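You operate a simulated robot arm through the tools that you are given. There is no shell and no other tool. Be economical: measure what you need, move in short steps, check, and stop when the job is done.

You are at the controls of a simulated robot arm. One attempt, no reset.

JOB
Put a snap on the green pouch with the insert its label names.
Fine: lay it across the rests; lock the press again and leave the slide pulled out with the pouch on it.

The check looks at the end state, three seconds after you hand in, the way a careful person would. Anything else that was tipped, shoved, dropped, spilled or broken makes it a failure.

ROBOT AND FRAMES
A 6-joint arm with a two-finger parallel gripper, fixed in place. Base frame: the origin is at the foot of the arm, x ahead of it, y to its left, z up; the work surface is at about z = 72. Units: cm, degrees, N and s.
With the tool pointing down near the work surface it reaches from about 22 to 62 cm from the base axis. Its first joint turns from -66.0 to 66.0 degrees. Payload 2.7 kg.
The TCP is the grasp point between the finger pads, 2.3 cm short of the fingertips. In the tool frame z runs along the fingers and y along their closing line. Largest opening 9.4 cm; finger width 3.8, thickness 1; the body of the gripper, 5.4 by 9.6 cm, starts 3.9 cm behind the TCP.
Orientation is told as [roll, pitch, yaw] about the base's x, y, z axes, in that order, counted from this pose: with the fingers straight down and closing along the base's y, the tool's x points along the base's -x, its y along +y and its z along -z.

CONTROLS
- The arm moves only by the tool play_rows. Its argument "deltas" is text: rows parted by semicolons, each of 7 numbers parted by spaces: the shift along the tool's x, y, z in units of 25 mm (1.0 is 25 mm), then the turn, a rotation vector about the tool's x, y, z in units of 5 degrees (1.0 is 5 degrees), then the finger opening in cm, from 0 to 9.4. In form: dx dy dz wx wy wz grip; .... A call has 1 to 10 rows; each row shifts and turns the commanded pose from where the row before left it, along the tool's axes as they then stand. A call with a number of a shift or a turn outside -1 to 1 is refused whole. Rows are played at 5 a second. More than 5 cm and 8.6 degrees between two rows, or a gripper value outside its range, and nothing of the call is played. A pose out of reach is approached as far as the arm can. The call stops where the force on the tool passes 90 N (or 10 N more than at its start, if that is more) or the arm is blocked; 0.2 s more then pass. Each finger travels about 4.5 cm/s and halts on what it meets, pressing with about 38 N; the grip force reading is that of the motor and also rises with nothing between the fingers. The clock runs only during rows and for 0.2 s after the last one: add rows that do not move to give the fingers time. The reply holds the time, the measured pose of the TCP, the force on the tool along the base axes, the opening and the grip force, in the units named above and with some noise, and new pictures: "show" is both (left out), scene, wrist or none.
- Cameras (640 x 400 px; columns grow to the right, rows downward): "scene" is fixed at [4.88, -42.47, 141.02]; the picture's right is [0.91, -0.41, 0.00], its down [-0.21, -0.47, -0.86] and it looks along [0.35, 0.78, -0.51] (base axes); focal length 345 px, centre (320, 200). "wrist" rides on the gripper at [8.6, 1.6, -7.4] in the tool frame; the picture's right is [-0.18, 0.98, 0.00], its down [-0.58, -0.11, -0.81] and it looks along [-0.79, -0.15, 0.59] (tool axes); focal length 243 px, centre (320, 200). There is no depth. A picture from a camera that has moved, and an enlarged one, comes with that camera's place and axes in the base frame and with its lens. The place of the scene camera against the robot may be out by one fixed shift of up to 1.2 cm in any direction.
- close_up(camera, box): a new picture of the part [left, top, right, bottom] of that camera's present view, enlarged. It takes no simulated time.
- finish_job(): hands the job in; it is judged then, once.

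Go step by step. Nothing tells you positions but the pictures and the camera data: compare them with the known pose of the tool, close in by small moves and look again before you grip or let go. The budget is 120 turns and 170 pictures, counting those below and the enlarged ones. Unless the task says otherwise, let go and move clear before handing in, and close with one line.

The tools are called after "Call:" as a command line: name --argument value ..., lists and objects as JSON in quotes. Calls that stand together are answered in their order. play_rows: Moves the arm, as the interface text tells. Its arguments: {"type":"object","properties":{"deltas":{"type":"string"},"show":{"type":"string","enum":["both","scene","wrist","none"]}},"required":["deltas"]} The other tools are called the same way: close_up (camera, box) takes an enlarged picture of a part of a camera's view; finish_job () hands the job in.

At the start:

```text
time: 0.0
ee_pos: [34.23, 12.21, 118.07]
tool_rot: [0.0, 0.0, 0.0]
force: [-0.6, 0.2, -0.3]
opening: 9.4
finger_force: 0.1
```

scene: 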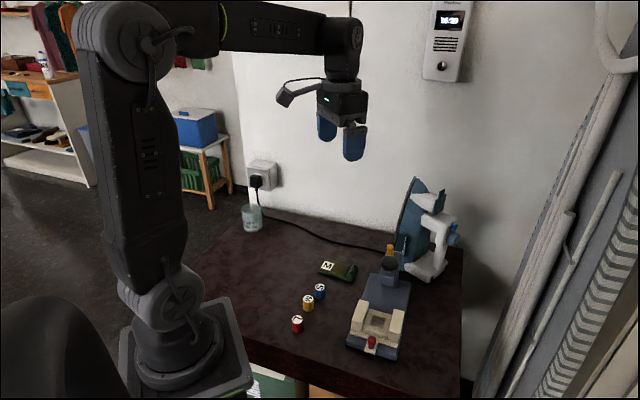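
wrist: 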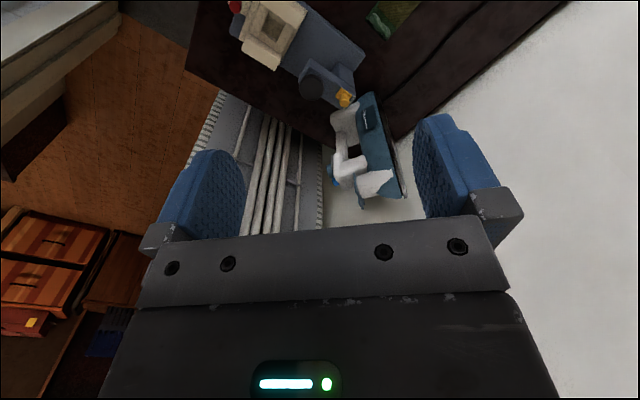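

I see a table with a press, three coloured inserts, a green pouch labelled "M" and a slide with rests. I'll enlarge the important parts first.

Call:
close_up --camera "scene" --box '[330, 170, 470, 370]'

Call:
close_up --camera "scene" --box '[270, 250, 370, 340]'

Call:
close_up --camera "scene" --box '[420, 0, 480, 90]'

Call:
close_up --camera "wrist" --box '[220, 0, 440, 220]'

```text
2.00 times, centred on (400, 270) of scene
camera zoom: at [4.88, -42.47, 141.02], right [0.91, -0.41, 0.0], down [-0.21, -0.47, -0.86], along [0.35, 0.78, -0.51], focal length 690 px, centre (160, 60)
```

zoom: 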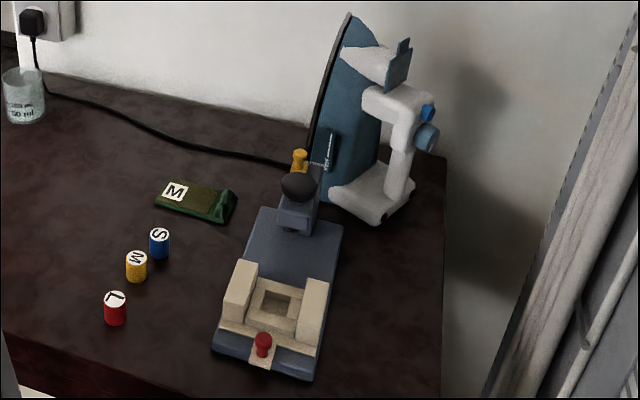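

```text
4.44 times, centred on (320, 295) of scene
camera zoom: at [4.88, -42.47, 141.02], right [0.91, -0.41, 0.0], down [-0.21, -0.47, -0.86], along [0.35, 0.78, -0.51], focal length 1533 px, centre (320, -222)
```

zoom: 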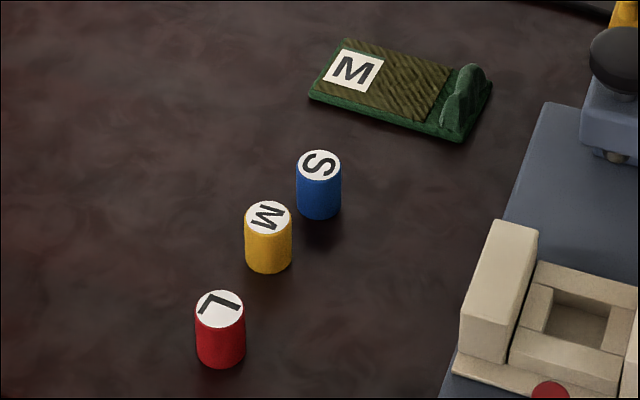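

```text
4.44 times, centred on (450, 45) of scene
camera zoom: at [4.88, -42.47, 141.02], right [0.91, -0.41, 0.0], down [-0.21, -0.47, -0.86], along [0.35, 0.78, -0.51], focal length 1533 px, centre (-258, 889)
```

zoom: 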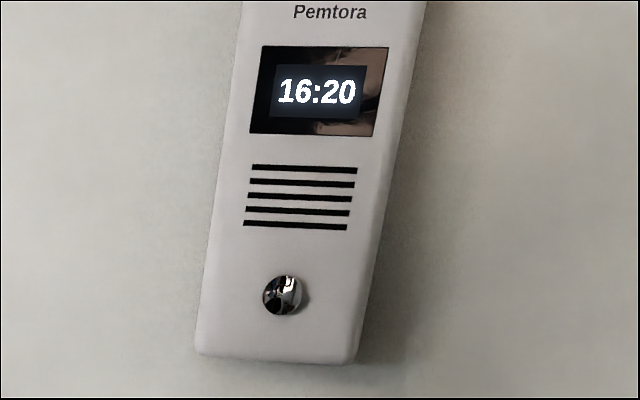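

```text
1.82 times, centred on (330, 110) of wrist
camera zoom: at [25.52, 13.8, 125.55], right [0.18, 0.98, 0.0], down [0.58, -0.11, 0.81], along [0.79, -0.15, -0.59], focal length 441 px, centre (302, 364)
```

zoom: 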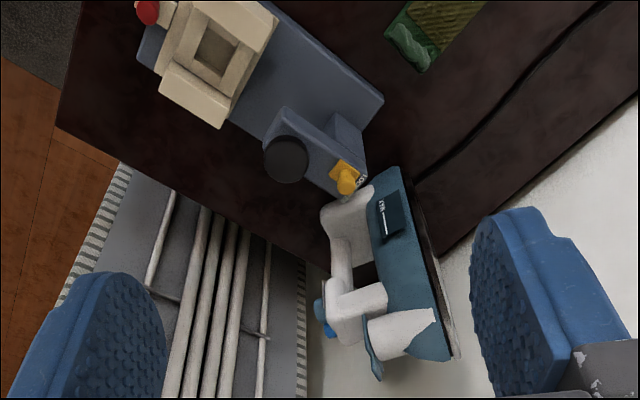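

The label says M, so the yellow insert is the one to use, at about (27, 15). The slide seems to be out, with a red knob in front, a black knob on the head and a yellow lock behind it. I'll lower the wrist camera to see the lock properly.

Call:
play_rows --deltas "-0.1 0.2 1 0 0 0 9.4;-0.1 0.2 1 0 0 0 9.4;-0.1 0.2 1 0 0 0 9.4;-0.1 0.2 1 0 0 0 9.4;-0.1 0.2 1 0 0 0 9.4;-0.1 0.2 1 0 0 0 9.4;-0.1 0.2 1 0 0 0 9.4;-0.1 0.2 1 0 0 0 9.4;0 0 0 0 0 0 9.4" --show "both"

Call:
close_up --camera "wrist" --box '[200, 0, 420, 200]'

```text
time: 2.0
ee_pos: [36.17, 16.17, 98.07]
tool_rot: [0.0, 0.0, -0.1]
force: [-0.7, 0.2, -0.6]
opening: 9.4
finger_force: 0.1
camera wrist: at [27.48, 17.8, 105.54], right [0.18, 0.98, 0.0], down [0.58, -0.11, 0.81], along [0.79, -0.15, -0.59], focal length 243 px, centre (320, 200)
```

scene: 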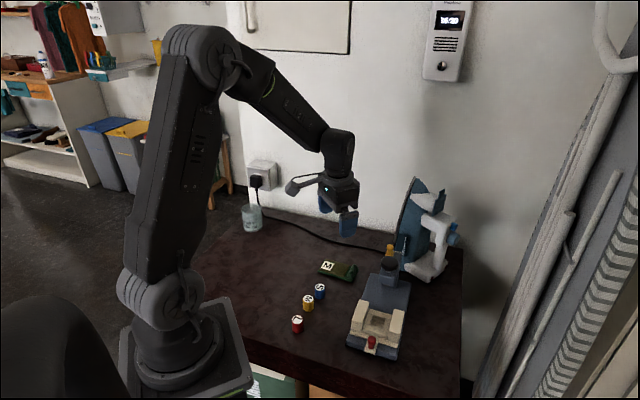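
wrist: 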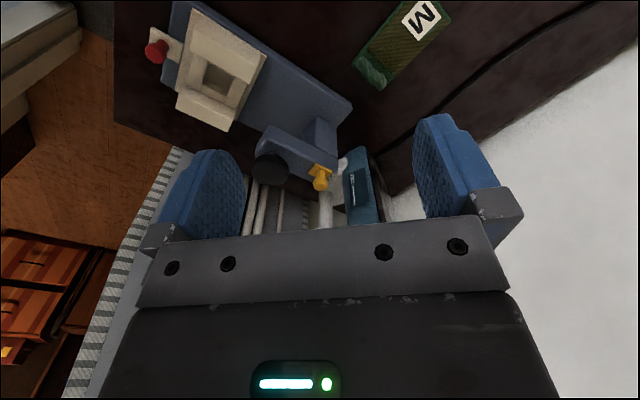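

```text
2.00 times, centred on (310, 100) of wrist
camera zoom: at [27.48, 17.8, 105.54], right [0.18, 0.98, 0.0], down [0.58, -0.11, 0.81], along [0.79, -0.15, -0.59], focal length 485 px, centre (340, 400)
```

zoom: 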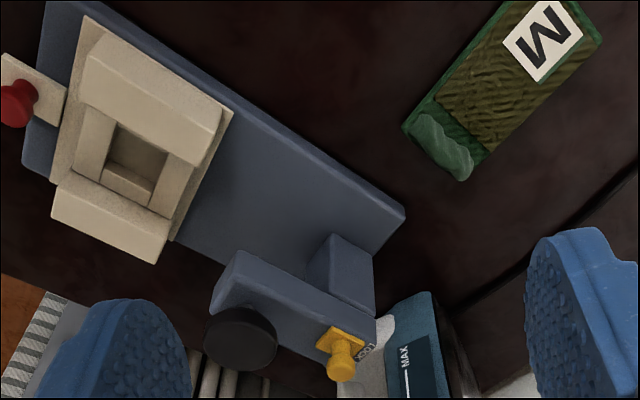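

The lock has some text beside it. I'll zoom in on it.

Call:
close_up --camera "wrist" --box '[280, 140, 360, 200]'

Call:
close_up --camera "scene" --box '[365, 235, 425, 295]'

Call:
close_up --camera "scene" --box '[340, 295, 420, 365]'

```text
6.67 times, centred on (320, 170) of wrist
camera zoom: at [27.48, 17.8, 105.54], right [0.18, 0.98, 0.0], down [0.58, -0.11, 0.81], along [0.79, -0.15, -0.59], focal length 1618 px, centre (320, 400)
```

zoom: 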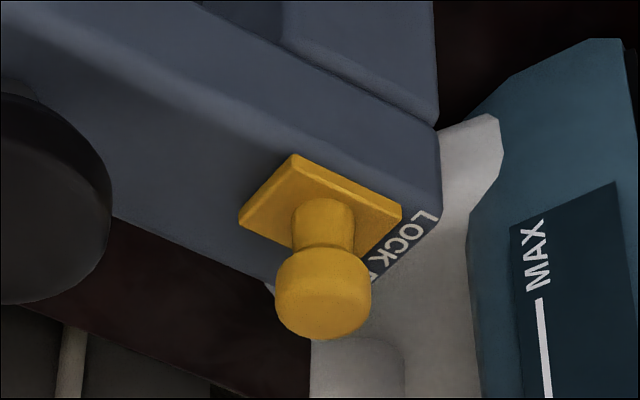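

```text
6.67 times, centred on (395, 265) of scene
camera zoom: at [4.88, -42.47, 141.02], right [0.91, -0.41, 0.0], down [-0.21, -0.47, -0.86], along [0.35, 0.78, -0.51], focal length 2299 px, centre (-180, -233)
```

zoom: 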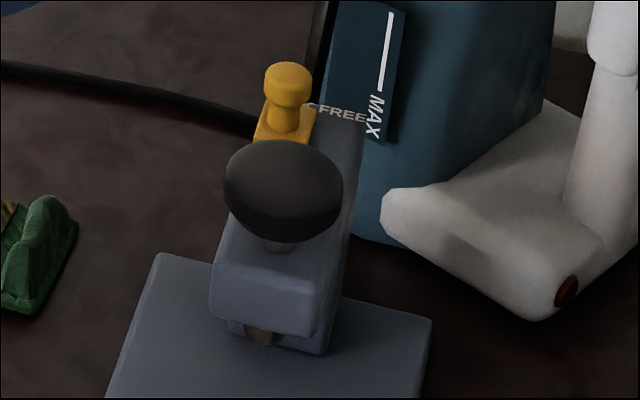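

```text
5.71 times, centred on (380, 330) of scene
camera zoom: at [4.88, -42.47, 141.02], right [0.91, -0.41, 0.0], down [-0.21, -0.47, -0.86], along [0.35, 0.78, -0.51], focal length 1970 px, centre (-23, -543)
```

zoom: 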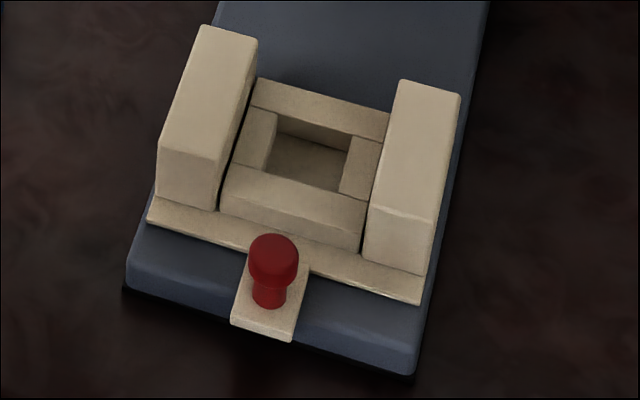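

The arm of the press carries LOCK on the left (where the knob is now) and FREE on the right, so the yellow knob slides crosswise. The black knob presses, and the red knob moves the slide. Next I'll hover over the yellow M insert.

Call:
play_rows --deltas "0.9 -0.12 0.8 0 0 0 9.4;0.9 -0.12 0.8 0 0 0 9.4;0.9 -0.12 0.8 0 0 0 9.4;0.86 -0.12 0.8 0 0 0 9.4;0 0 0.8 0 0 0 9.4;0 0 0 0 0 0 9.4" --show "both"

Call:
close_up --camera "wrist" --box '[220, 0, 420, 150]'

```text
time: 3.4
ee_pos: [27.2, 15.04, 87.96]
tool_rot: [0.0, 0.1, -0.1]
force: [1.0, 0.7, -0.1]
opening: 9.4
finger_force: 0.0
camera wrist: at [18.53, 16.62, 95.48], right [0.18, 0.98, 0.0], down [0.58, -0.11, 0.81], along [0.79, -0.15, -0.59], focal length 243 px, centre (320, 200)
```

scene: 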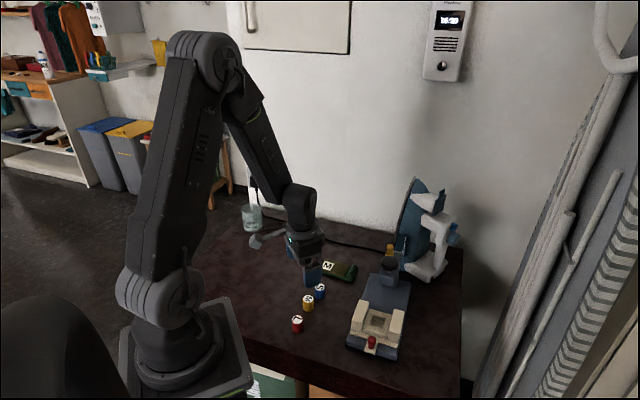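
wrist: 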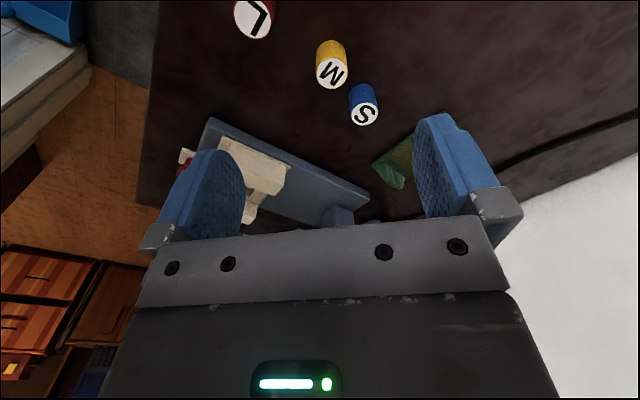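

```text
2.67 times, centred on (320, 75) of wrist
camera zoom: at [18.53, 16.62, 95.48], right [0.18, 0.98, 0.0], down [0.58, -0.11, 0.81], along [0.79, -0.15, -0.59], focal length 647 px, centre (320, 533)
```

zoom: 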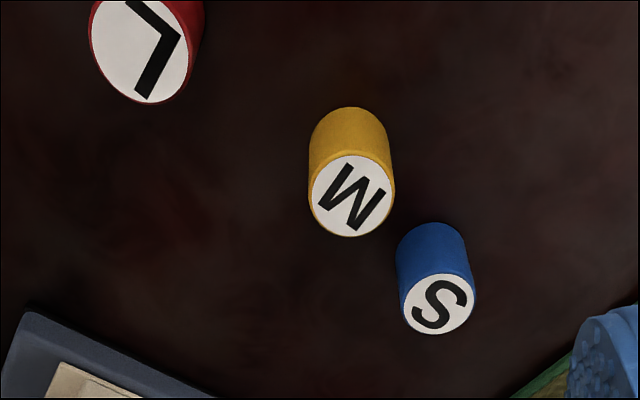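

From the wrist view the M insert stands at about (28.5, 15.75), 2.6 across and 3.2 tall. The scene camera reads about 1 cm off. I'll centre over it and lower.

Call:
play_rows --deltas "-0.52 0.28 0 0 0 0 6;0 0 1 0 0 0 6;0 0 1 0 0 0 6;0 0 0.8 0 0 0 6;0 0 0 0 0 0 6" --show "both"

```text
time: 4.6
ee_pos: [28.69, 15.74, 80.98]
tool_rot: [0.1, 0.0, 0.0]
force: [-0.1, -0.3, -0.2]
opening: 6.0
finger_force: 0.1
camera wrist: at [19.9, 17.33, 88.5], right [0.18, 0.98, 0.0], down [0.58, -0.11, 0.81], along [0.79, -0.15, -0.59], focal length 243 px, centre (320, 200)
```

scene: 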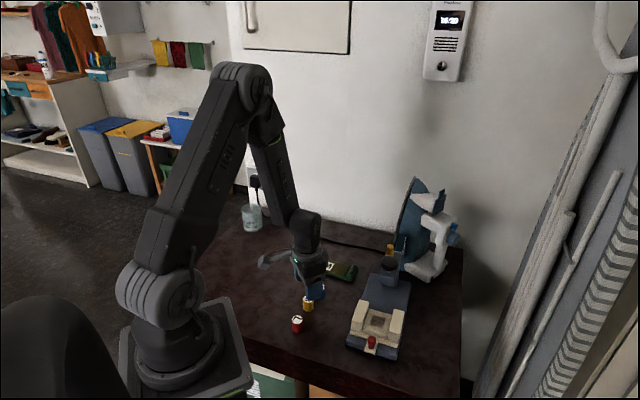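
wrist: 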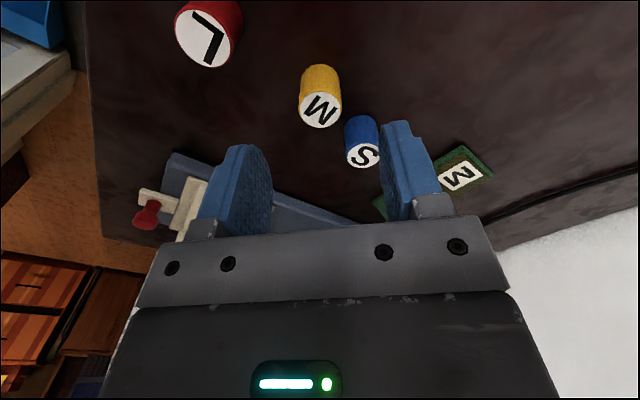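

It lines up well. I'll go down and grip.

Call:
play_rows --deltas "0 0 1 0 0 0 6;0 0 1 0 0 0 6;0 0 0.07 0 0 0 6;0 0 0 0 0 0 2;0 0 0 0 0 0 1.5;0 0 0 0 0 0 1.5;0 0 0 0 0 0 1.5" --show "wrist"

```text
time: 6.2
ee_pos: [28.64, 15.82, 75.68]
tool_rot: [0.0, 0.0, -0.1]
force: [1.0, -0.5, 0.1]
opening: 2.47
finger_force: 38.7
camera wrist: at [19.94, 17.31, 83.35], right [0.18, 0.98, 0.0], down [0.58, -0.11, 0.81], along [0.79, -0.15, -0.59], focal length 243 px, centre (320, 200)
```

wrist: 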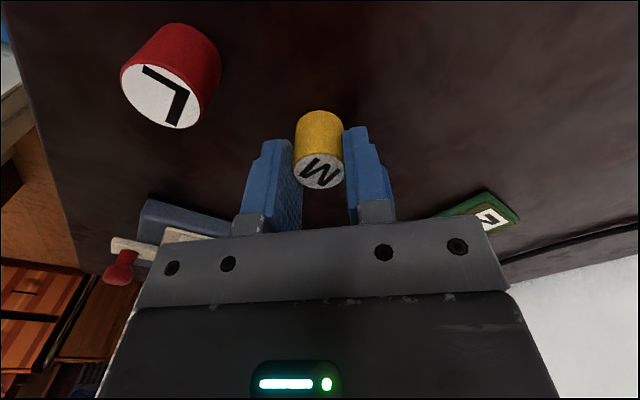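

Gripped (opening 2.47). I'll lift it and turn to yaw −42 so the fingers line up with the slide.

Call:
play_rows --deltas "0 0 -1 0 0 0 1.5;0 0 -1 0 0 0 1.5;0 0 -1 0 0 0.9 1.5;0 0 -1 0 0 0.9 1.5;0 0 -1 0 0 0.9 1.5;0 0 -0.6 0 0 0.9 1.5;0 0 0 0 0 0.9 1.5;0 0 0 0 0 0.9 1.5;0 0 0 0 0 1 1.5;0 0 0 0 0 1 1.5" --show "none"

```text
time: 8.4
ee_pos: [28.59, 15.73, 89.85]
tool_rot: [-0.1, 0.0, -37.1]
force: [0.1, 0.9, -0.7]
opening: 2.48
finger_force: 38.1
```

Call:
play_rows --deltas "-0.88 -0.22 0 0 0 0 1.5;-0.88 -0.22 0 0 0 0 1.5;-0.88 -0.22 0 0 0 0 1.5;-0.88 -0.22 0 0 0 0 1.5;-0.88 -0.22 0 0 0 0 1.5;-0.88 -0.22 0 0 0 0 1.5;-0.88 -0.22 0 0 0 0 1.5;-0.88 -0.22 0 0 0 0 1.5;0 0 0 0 0 0 1.5" --show "both"

Call:
close_up --camera "wrist" --box '[220, 0, 420, 150]'

```text
time: 10.4
ee_pos: [40.18, 1.65, 89.87]
tool_rot: [-0.1, -0.1, -36.9]
force: [-0.5, -0.4, -0.3]
opening: 2.47
finger_force: 37.7
camera wrist: at [34.04, 8.06, 97.35], right [0.74, 0.67, 0.0], down [0.4, -0.44, 0.81], along [0.54, -0.6, -0.59], focal length 243 px, centre (320, 200)
```

scene: 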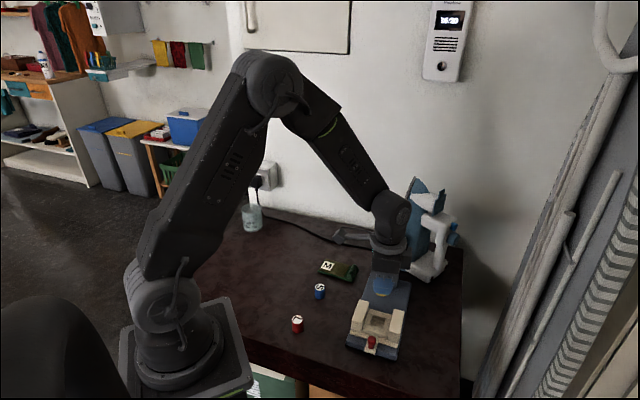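
wrist: 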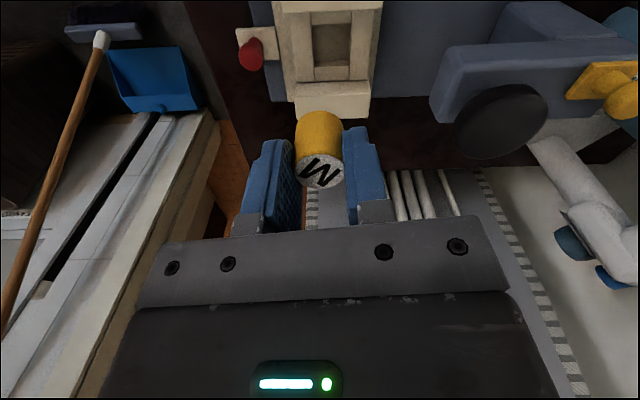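

```text
2.67 times, centred on (320, 75) of wrist
camera zoom: at [34.04, 8.06, 97.35], right [0.74, 0.67, 0.0], down [0.4, -0.44, 0.81], along [0.54, -0.6, -0.59], focal length 647 px, centre (320, 533)
```

zoom: 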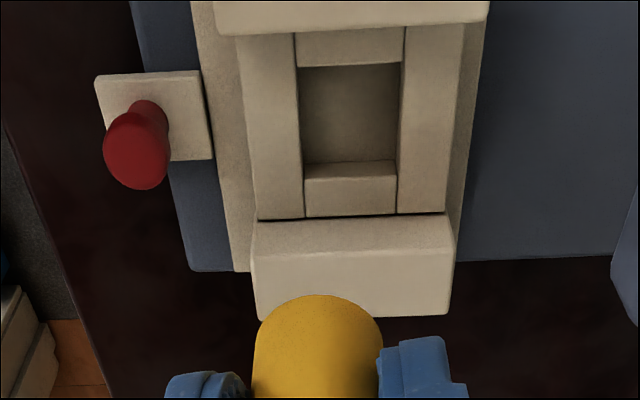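

The slide axis runs at about 44–45°. I'll look closer at the pocket.

Call:
close_up --camera "wrist" --box '[280, 0, 380, 75]'

Call:
close_up --camera "scene" --box '[340, 290, 415, 365]'

```text
5.33 times, centred on (330, 38) of wrist
camera zoom: at [34.04, 8.06, 97.35], right [0.74, 0.67, 0.0], down [0.4, -0.44, 0.81], along [0.54, -0.6, -0.59], focal length 1294 px, centre (267, 1067)
```

zoom: 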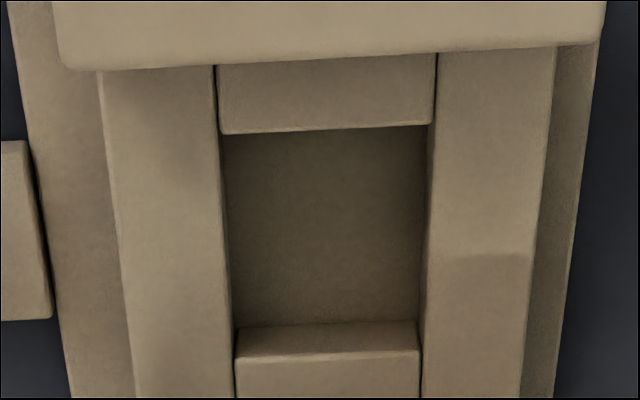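

```text
5.33 times, centred on (378, 328) of scene
camera zoom: at [4.88, -42.47, 141.02], right [0.91, -0.41, 0.0], down [-0.21, -0.47, -0.86], along [0.35, 0.78, -0.51], focal length 1839 px, centre (13, -480)
```

zoom: 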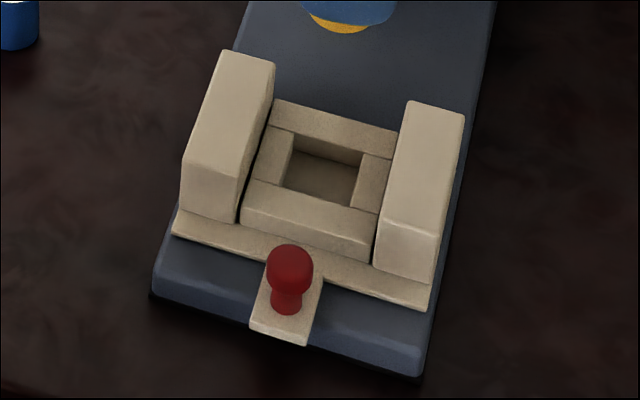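

The pocket opening centre is about (40.4, 2.3), the frame top is at z≈75.2, and the pocket is about 1.15 deep and 3.1 wide. I'll turn to yaw −45, centre over it and go partway down.

Call:
play_rows --deltas "0 0 0 0 0 0.81 1.5;0 0 0 0 0 0.81 1.5;0.12 0.25 0 0 0 0 1.5;0 0 0.9 0 0 0 1.5;0 0 0.9 0 0 0 1.5;0 0 0.55 0 0 0 1.5;0 0 0 0 0 0 1.5" --show "both"

Call:
close_up --camera "wrist" --box '[240, 60, 400, 180]'

Call:
close_up --camera "scene" --box '[335, 260, 435, 360]'

```text
time: 12.0
ee_pos: [40.3, 2.18, 83.95]
tool_rot: [0.0, 0.1, -45.1]
force: [0.6, -0.2, -0.6]
opening: 2.53
finger_force: 37.6
camera wrist: at [35.21, 9.47, 91.46], right [0.83, 0.56, 0.0], down [0.33, -0.49, 0.81], along [0.45, -0.67, -0.59], focal length 243 px, centre (320, 200)
```

scene: 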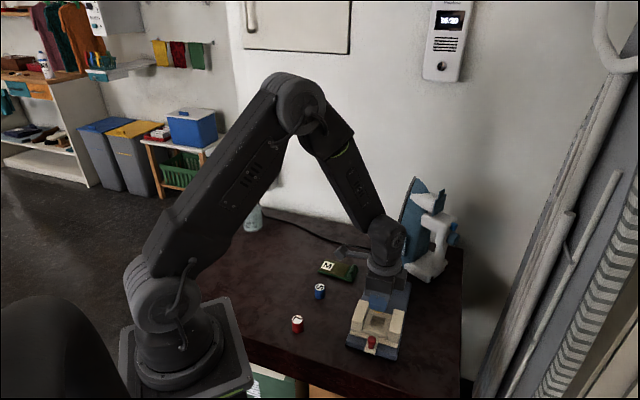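
wrist: 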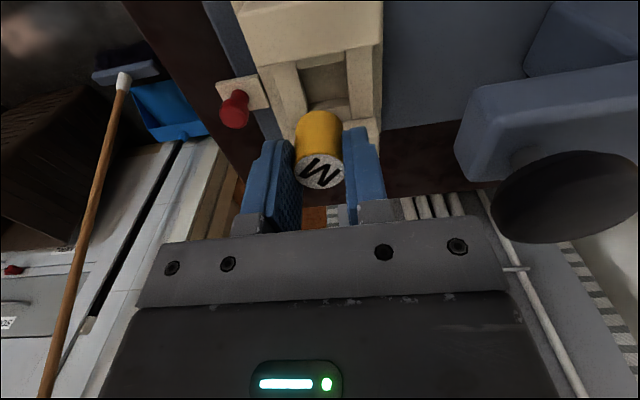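

```text
3.33 times, centred on (320, 120) of wrist
camera zoom: at [35.21, 9.47, 91.46], right [0.83, 0.56, 0.0], down [0.33, -0.49, 0.81], along [0.45, -0.67, -0.59], focal length 809 px, centre (320, 467)
```

zoom: 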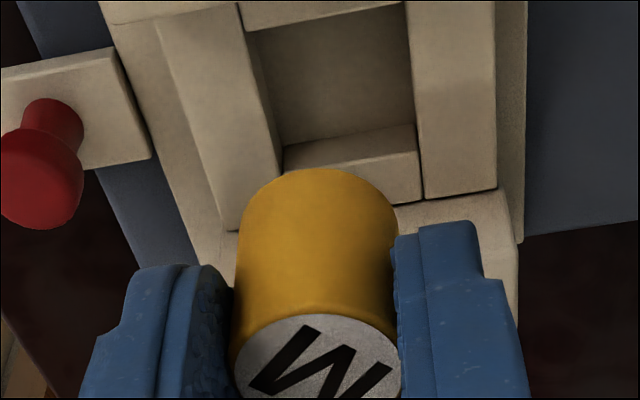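

```text
4.00 times, centred on (385, 310) of scene
camera zoom: at [4.88, -42.47, 141.02], right [0.91, -0.41, 0.0], down [-0.21, -0.47, -0.86], along [0.35, 0.78, -0.51], focal length 1379 px, centre (60, -240)
```

zoom: 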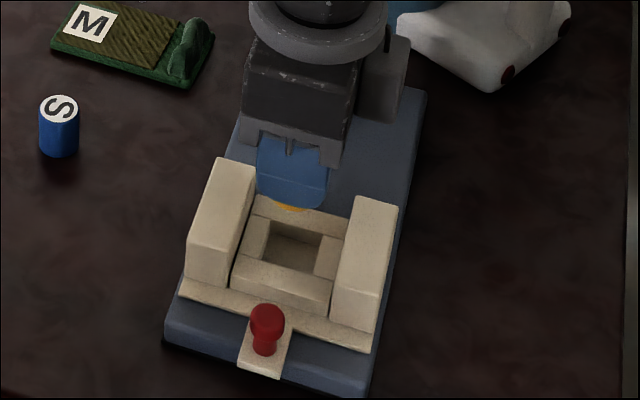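

The pocket centre reads (40.5, 2.3) again. After a small shift I'll lower until the insert's bottom is just at the frame top.

Call:
play_rows --deltas "-0.02 0.12 0 0 0 0 1.5;0 0 1 0 0 0 1.5;0 0 0.9 0 0 0 1.5;0 0 0 0 0 0 1.5" --show "both"

Call:
close_up --camera "wrist" --box '[240, 60, 400, 180]'

Call:
close_up --camera "scene" --box '[345, 280, 415, 350]'

```text
time: 13.0
ee_pos: [40.55, 2.65, 79.13]
tool_rot: [0.0, 0.0, -45.0]
force: [-0.3, -0.1, -1.0]
opening: 2.49
finger_force: 38.0
camera wrist: at [35.53, 9.73, 86.69], right [0.83, 0.56, 0.0], down [0.33, -0.49, 0.81], along [0.45, -0.67, -0.59], focal length 243 px, centre (320, 200)
```

scene: 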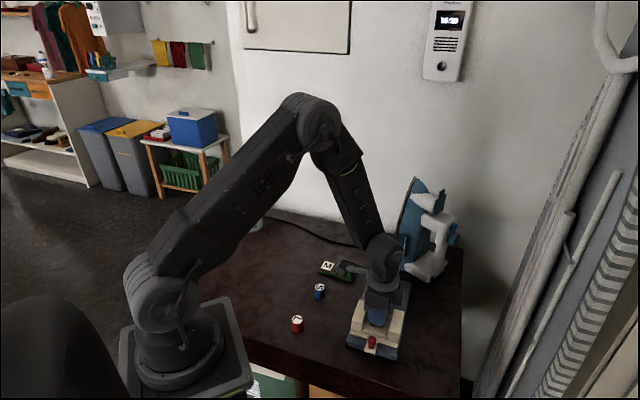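
wrist: 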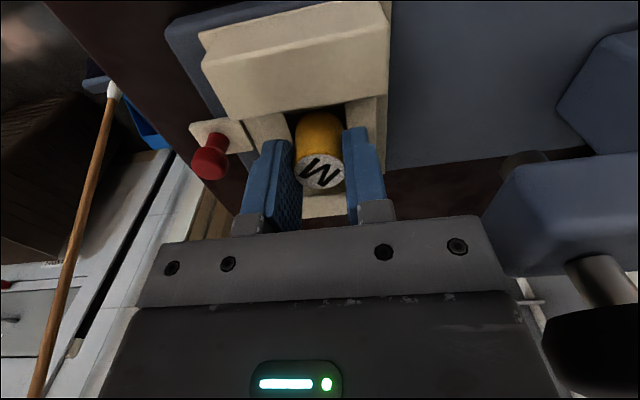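

```text
3.33 times, centred on (320, 120) of wrist
camera zoom: at [35.53, 9.73, 86.69], right [0.83, 0.56, 0.0], down [0.33, -0.49, 0.81], along [0.45, -0.67, -0.59], focal length 809 px, centre (320, 467)
```

zoom: 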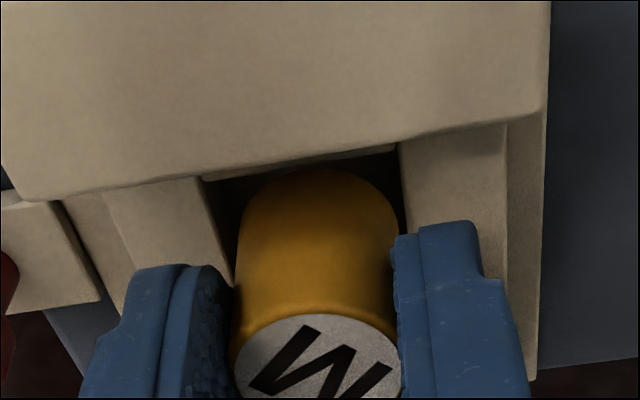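

```text
5.71 times, centred on (380, 315) of scene
camera zoom: at [4.88, -42.47, 141.02], right [0.91, -0.41, 0.0], down [-0.21, -0.47, -0.86], along [0.35, 0.78, -0.51], focal length 1970 px, centre (-23, -457)
```

zoom: 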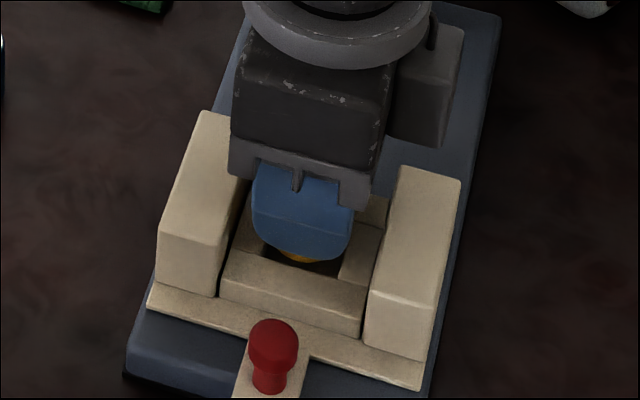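

The insert sits slightly toward the head side, so I'll nudge it back by about 2 mm and lower it gently into the pocket.

Call:
play_rows --deltas "-0.03 -0.07 0 0 0 0 1.5;0 0 0.2 0 0 0 1.5;0 0 0.2 0 0 0 1.5;0 0 0 0 0 0 1.5" --show "wrist"

Call:
close_up --camera "wrist" --box '[240, 60, 400, 180]'

Call:
close_up --camera "scene" --box '[345, 280, 415, 350]'

```text
time: 14.0
ee_pos: [40.48, 2.25, 78.13]
tool_rot: [0.0, 0.0, -45.1]
force: [-0.4, 0.0, -0.7]
opening: 2.49
finger_force: 37.9
camera wrist: at [35.45, 9.49, 85.74], right [0.83, 0.56, 0.0], down [0.33, -0.49, 0.81], along [0.45, -0.67, -0.59], focal length 243 px, centre (320, 200)
```

wrist: 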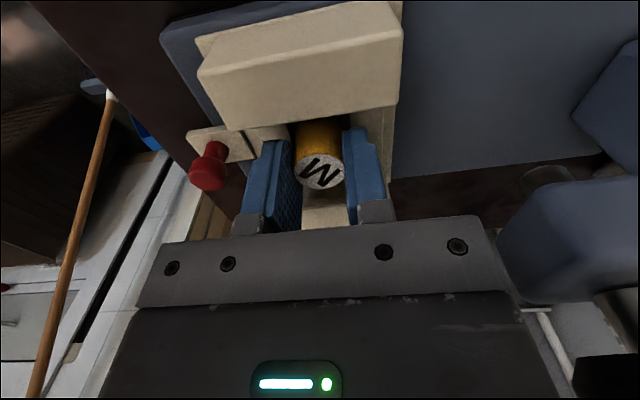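

```text
3.33 times, centred on (320, 120) of wrist
camera zoom: at [35.45, 9.49, 85.74], right [0.83, 0.56, 0.0], down [0.33, -0.49, 0.81], along [0.45, -0.67, -0.59], focal length 809 px, centre (320, 467)
```

zoom: 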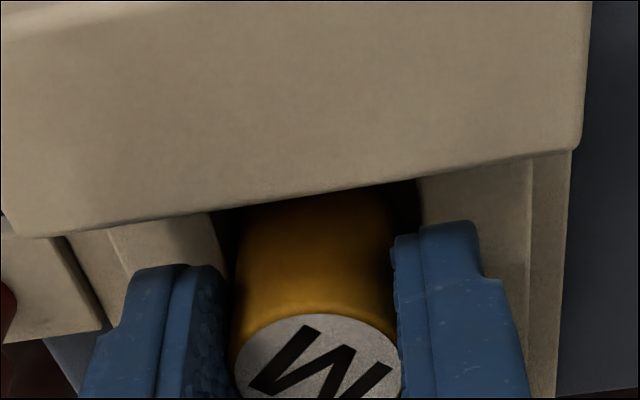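

```text
5.71 times, centred on (380, 315) of scene
camera zoom: at [4.88, -42.47, 141.02], right [0.91, -0.41, 0.0], down [-0.21, -0.47, -0.86], along [0.35, 0.78, -0.51], focal length 1970 px, centre (-23, -457)
```

zoom: 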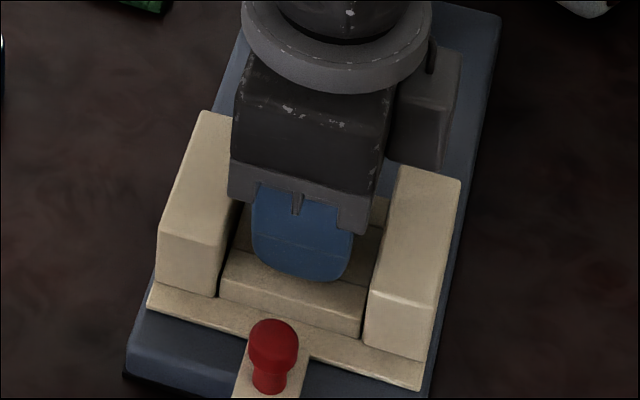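

It is entering the pocket with no contact force. I'll lower it a little more, then open slightly.

Call:
play_rows --deltas "0 0 0.08 0 0 0 1.5;0 0 0.06 0 0 0 1.5;0 0 0 0 0 0 1.5" --show "none"

```text
time: 14.8
ee_pos: [40.61, 2.34, 78.11]
tool_rot: [0.2, -0.2, -45.1]
force: [-4.8, 4.2, 34.3]
opening: 2.49
finger_force: 37.8
```

Contact: either the insert has reached the floor or it's on an edge. I'll ease off slightly, open and look.

Call:
play_rows --deltas "0 0 -0.1 0 0 0 1.5;0 0 0 0 0 0 2.9;0 0 0 0 0 0 3.6;0 0 0 0 0 0 3.6" --show "wrist"

Call:
close_up --camera "wrist" --box '[240, 60, 400, 180]'

```text
time: 15.8
ee_pos: [40.44, 2.23, 78.07]
tool_rot: [0.0, 0.0, -45.1]
force: [0.2, 0.0, 0.6]
opening: 3.61
finger_force: 0.1
camera wrist: at [35.38, 9.48, 85.64], right [0.83, 0.56, 0.0], down [0.33, -0.49, 0.81], along [0.45, -0.67, -0.59], focal length 243 px, centre (320, 200)
```

wrist: 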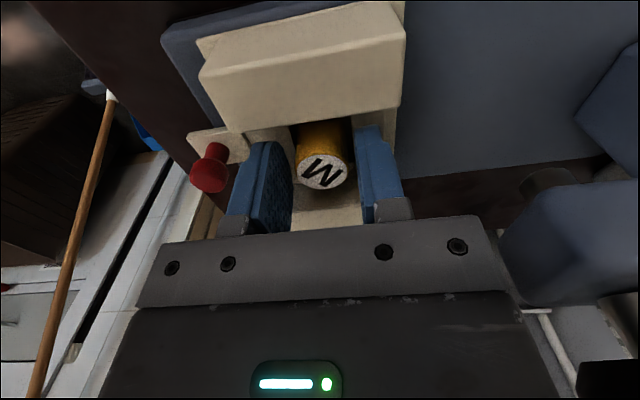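

```text
3.33 times, centred on (320, 120) of wrist
camera zoom: at [35.38, 9.48, 85.64], right [0.83, 0.56, 0.0], down [0.33, -0.49, 0.81], along [0.45, -0.67, -0.59], focal length 809 px, centre (320, 467)
```

zoom: 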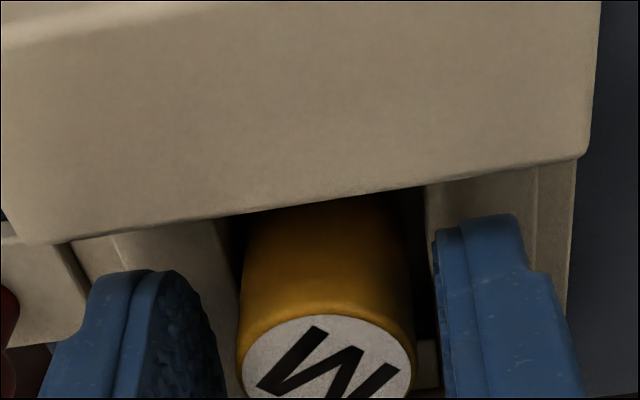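

Released and standing upright. I'll lift straight up and check.

Call:
play_rows --deltas "0 0 -0.6 0 0 0 3.6;0 0 -1 0 0 0 3.6;0 0 -1 0 0 0 5;0 0 -1 0 0 0 6;0 0 -1 0 0 0 6;0 0 -0.8 0 0 0 6;0 0 0 0 0 0 6" --show "both"

Call:
close_up --camera "wrist" --box '[220, 0, 420, 150]'

Call:
close_up --camera "scene" --box '[310, 240, 430, 360]'

```text
time: 17.4
ee_pos: [40.39, 2.2, 91.64]
tool_rot: [0.0, 0.0, -45.1]
force: [1.4, -0.5, -0.6]
opening: 6.0
finger_force: 0.0
camera wrist: at [35.38, 9.45, 99.17], right [0.83, 0.56, 0.0], down [0.33, -0.49, 0.81], along [0.45, -0.67, -0.59], focal length 243 px, centre (320, 200)
```

scene: 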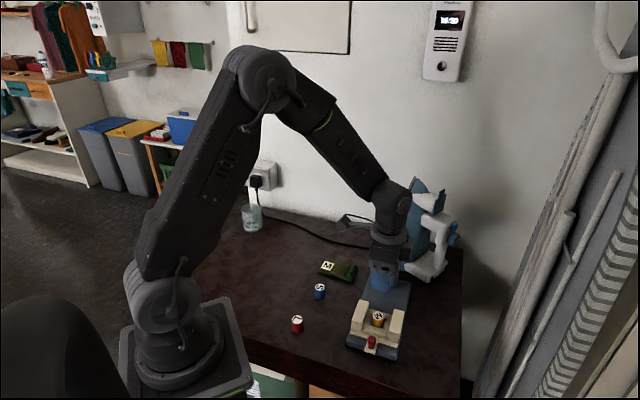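
wrist: 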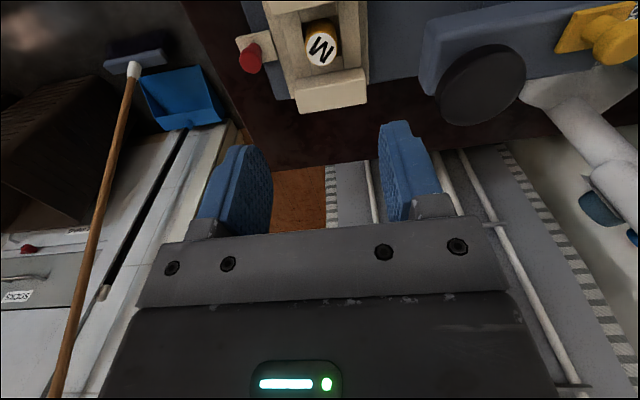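

```text
2.67 times, centred on (320, 75) of wrist
camera zoom: at [35.38, 9.45, 99.17], right [0.83, 0.56, 0.0], down [0.33, -0.49, 0.81], along [0.45, -0.67, -0.59], focal length 647 px, centre (320, 533)
```

zoom: 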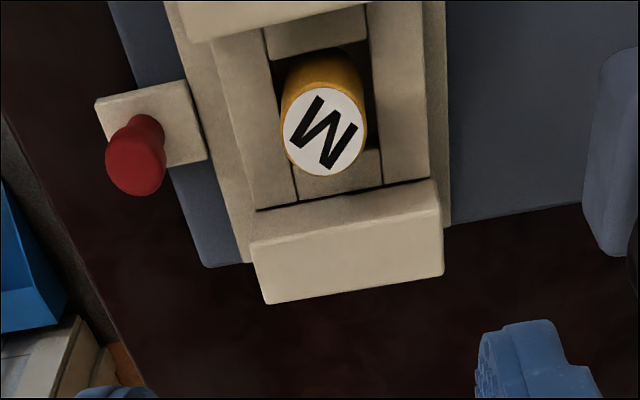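

```text
3.33 times, centred on (370, 300) of scene
camera zoom: at [4.88, -42.47, 141.02], right [0.91, -0.41, 0.0], down [-0.21, -0.47, -0.86], along [0.35, 0.78, -0.51], focal length 1149 px, centre (153, -133)
```

zoom: 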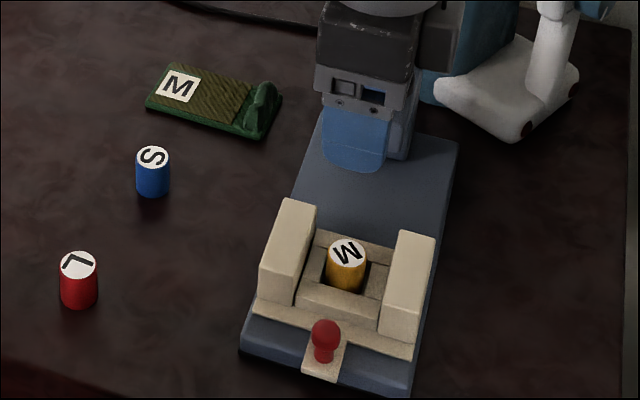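

The insert is seated. The pouch lies at about (41, 24), already roughly perpendicular to the slide axis. I'll fly over it at this height and yaw.

Call:
play_rows --deltas "0.85 0.91 0 0 0 0 6;0.85 0.91 0 0 0 0 7;0.85 0.91 0 0 0 0 8;0.85 0.91 0 0 0 0 8;0.85 0.91 0 0 0 0 8;0.85 0.91 0 0 0 0 8;0.85 0.91 0 0 0 0 8;0 0 0 0 0 0 8" --show "both"

Call:
close_up --camera "wrist" --box '[220, 0, 420, 150]'

```text
time: 19.2
ee_pos: [41.31, 24.14, 91.67]
tool_rot: [0.0, 0.0, -45.1]
force: [-0.4, 0.0, 0.5]
opening: 8.0
finger_force: 0.0
camera wrist: at [36.21, 31.4, 99.2], right [0.83, 0.56, 0.0], down [0.33, -0.49, 0.81], along [0.45, -0.67, -0.59], focal length 243 px, centre (320, 200)
```

scene: 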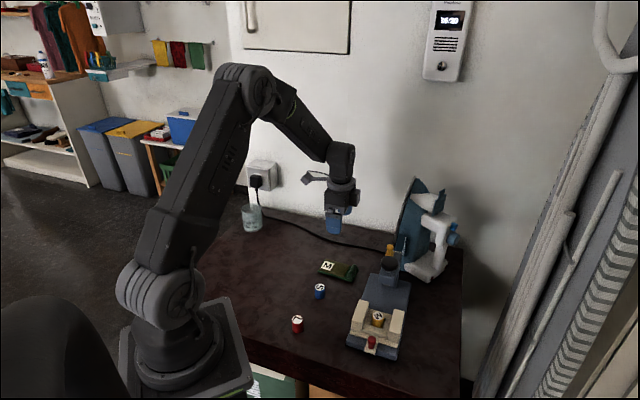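
wrist: 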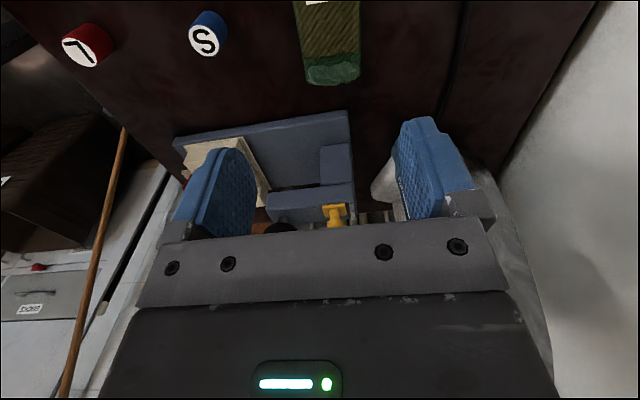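

```text
2.67 times, centred on (320, 75) of wrist
camera zoom: at [36.21, 31.4, 99.2], right [0.83, 0.56, 0.0], down [0.33, -0.49, 0.81], along [0.45, -0.67, -0.59], focal length 647 px, centre (320, 533)
```

zoom: 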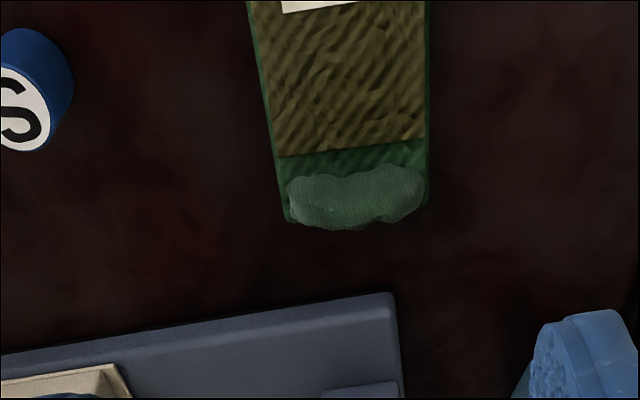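

The pouch's long edges line up with this yaw. It's about 5.5 wide and 9.7 long, centred near (41.2, 24.2). I'll go down partway and look.

Call:
play_rows --deltas "0.04 0 1 0 0 0 8;0 0 1 0 0 0 8;0 0 1 0 0 0 8;0 0 1 0 0 0 8;0 0 1 0 0 0 8;0 0 0 0 0 0 8" --show "both"

Call:
close_up --camera "wrist" --box '[200, 0, 440, 180]'

Call:
close_up --camera "scene" --box '[300, 230, 380, 310]'

```text
time: 20.6
ee_pos: [41.16, 24.14, 79.11]
tool_rot: [0.0, 0.1, -45.1]
force: [-0.5, 0.1, -0.4]
opening: 8.03
finger_force: 0.0
camera wrist: at [36.13, 31.39, 86.64], right [0.83, 0.56, 0.0], down [0.33, -0.49, 0.81], along [0.45, -0.67, -0.59], focal length 243 px, centre (320, 200)
```

scene: 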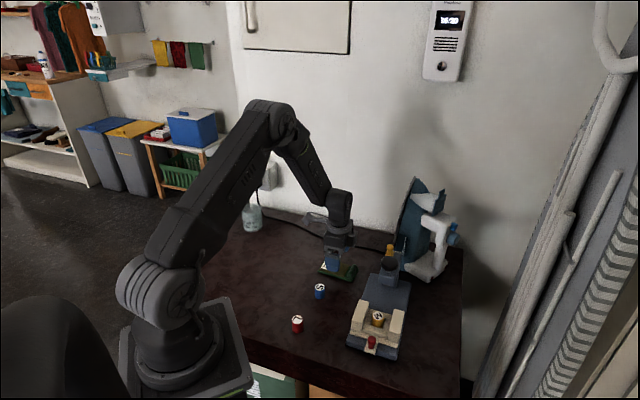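
wrist: 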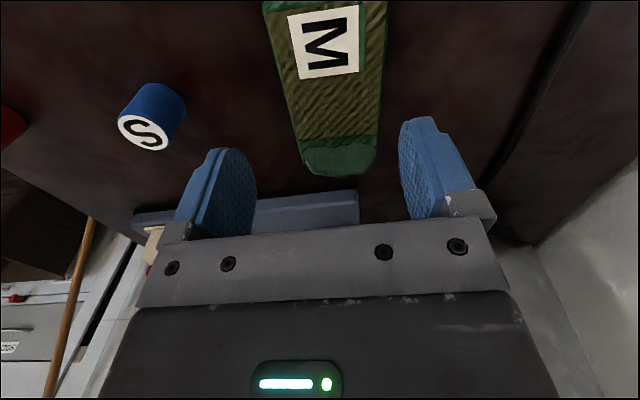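

```text
2.22 times, centred on (320, 90) of wrist
camera zoom: at [36.13, 31.39, 86.64], right [0.83, 0.56, 0.0], down [0.33, -0.49, 0.81], along [0.45, -0.67, -0.59], focal length 539 px, centre (320, 444)
```

zoom: 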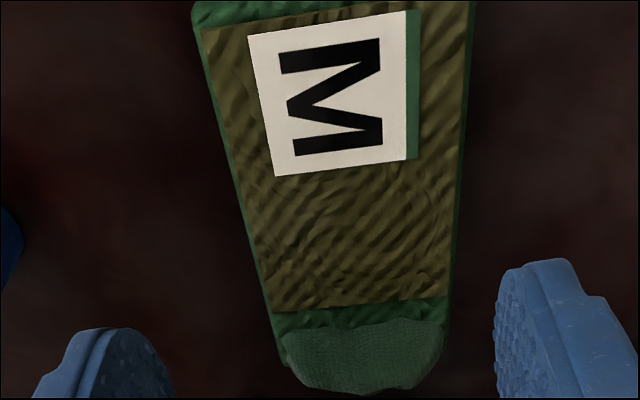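

```text
5.00 times, centred on (340, 270) of scene
camera zoom: at [4.88, -42.47, 141.02], right [0.91, -0.41, 0.0], down [-0.21, -0.47, -0.86], along [0.35, 0.78, -0.51], focal length 1724 px, centre (220, -150)
```

zoom: 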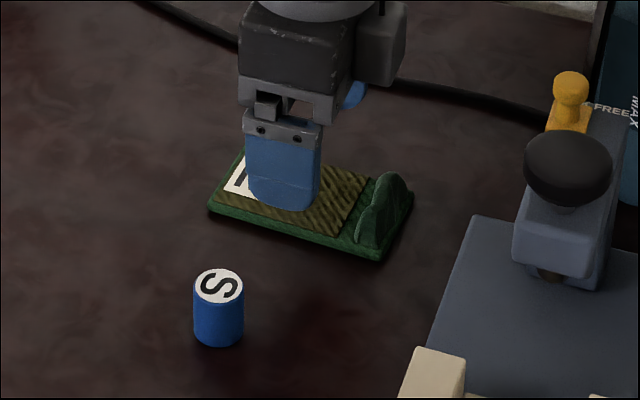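

The pouch's mid-line lies about 0.8 cm toward tool +y. I'll correct for that, lower and close.

Call:
play_rows --deltas "0.05 0.32 0 0 0 0 8;0 0 0.9 0 0 0 8;0 0 0.87 0 0 0 8;0 0 0 0 0 0 8" --show "both"

Call:
close_up --camera "wrist" --box '[200, 0, 440, 180]'

```text
time: 21.6
ee_pos: [41.72, 24.91, 74.66]
tool_rot: [0.0, 0.0, -45.1]
force: [-0.1, 0.0, 0.3]
opening: 8.01
finger_force: 0.2
camera wrist: at [36.66, 32.02, 82.22], right [0.83, 0.56, 0.0], down [0.33, -0.49, 0.81], along [0.45, -0.67, -0.59], focal length 243 px, centre (320, 200)
```

scene: 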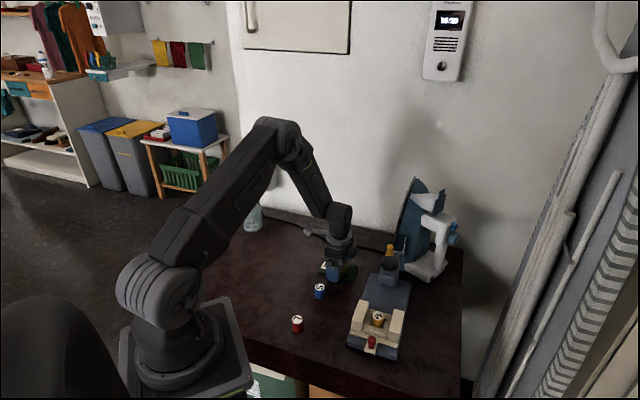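
wrist: 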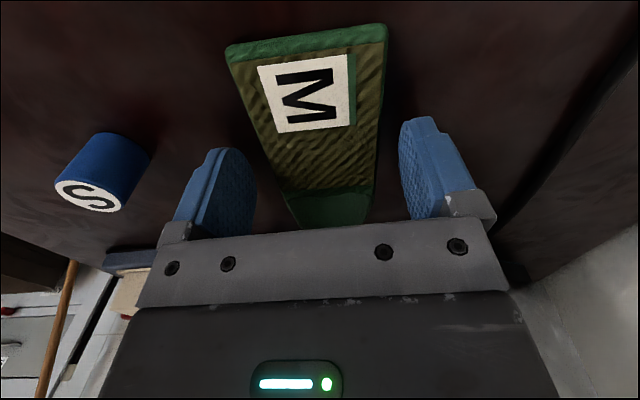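

```text
2.22 times, centred on (320, 90) of wrist
camera zoom: at [36.66, 32.02, 82.22], right [0.83, 0.56, 0.0], down [0.33, -0.49, 0.81], along [0.45, -0.67, -0.59], focal length 539 px, centre (320, 444)
```

zoom: 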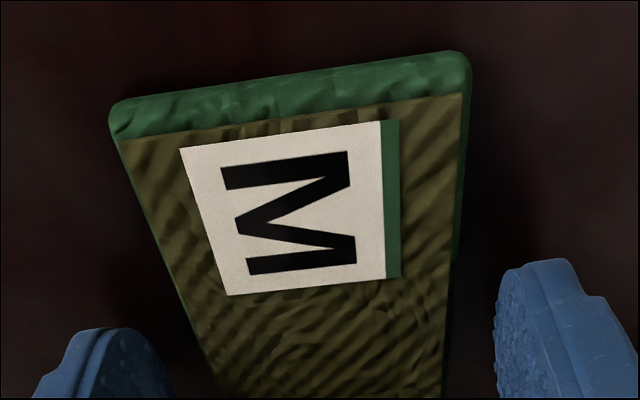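

Well straddled. Closing on the pouch.

Call:
play_rows --deltas "0 0 0 0 0 0 6.5;0 0 0 0 0 0 5;0 0 0 0 0 0 4.5;0 0 0 0 0 0 4.5;0 0 0 0 0 0 4.5" --show "wrist"

```text
time: 22.8
ee_pos: [41.69, 24.84, 74.76]
tool_rot: [0.0, 0.0, -45.2]
force: [0.0, -0.5, 0.6]
opening: 5.85
finger_force: 38.1
camera wrist: at [36.66, 32.02, 82.24], right [0.83, 0.56, 0.0], down [0.33, -0.49, 0.81], along [0.45, -0.67, -0.59], focal length 243 px, centre (320, 200)
```

wrist: 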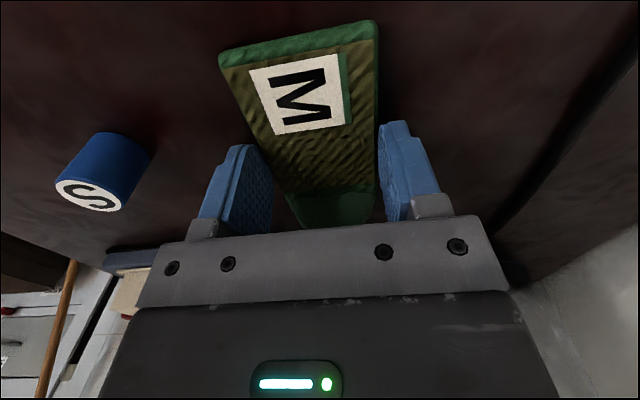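

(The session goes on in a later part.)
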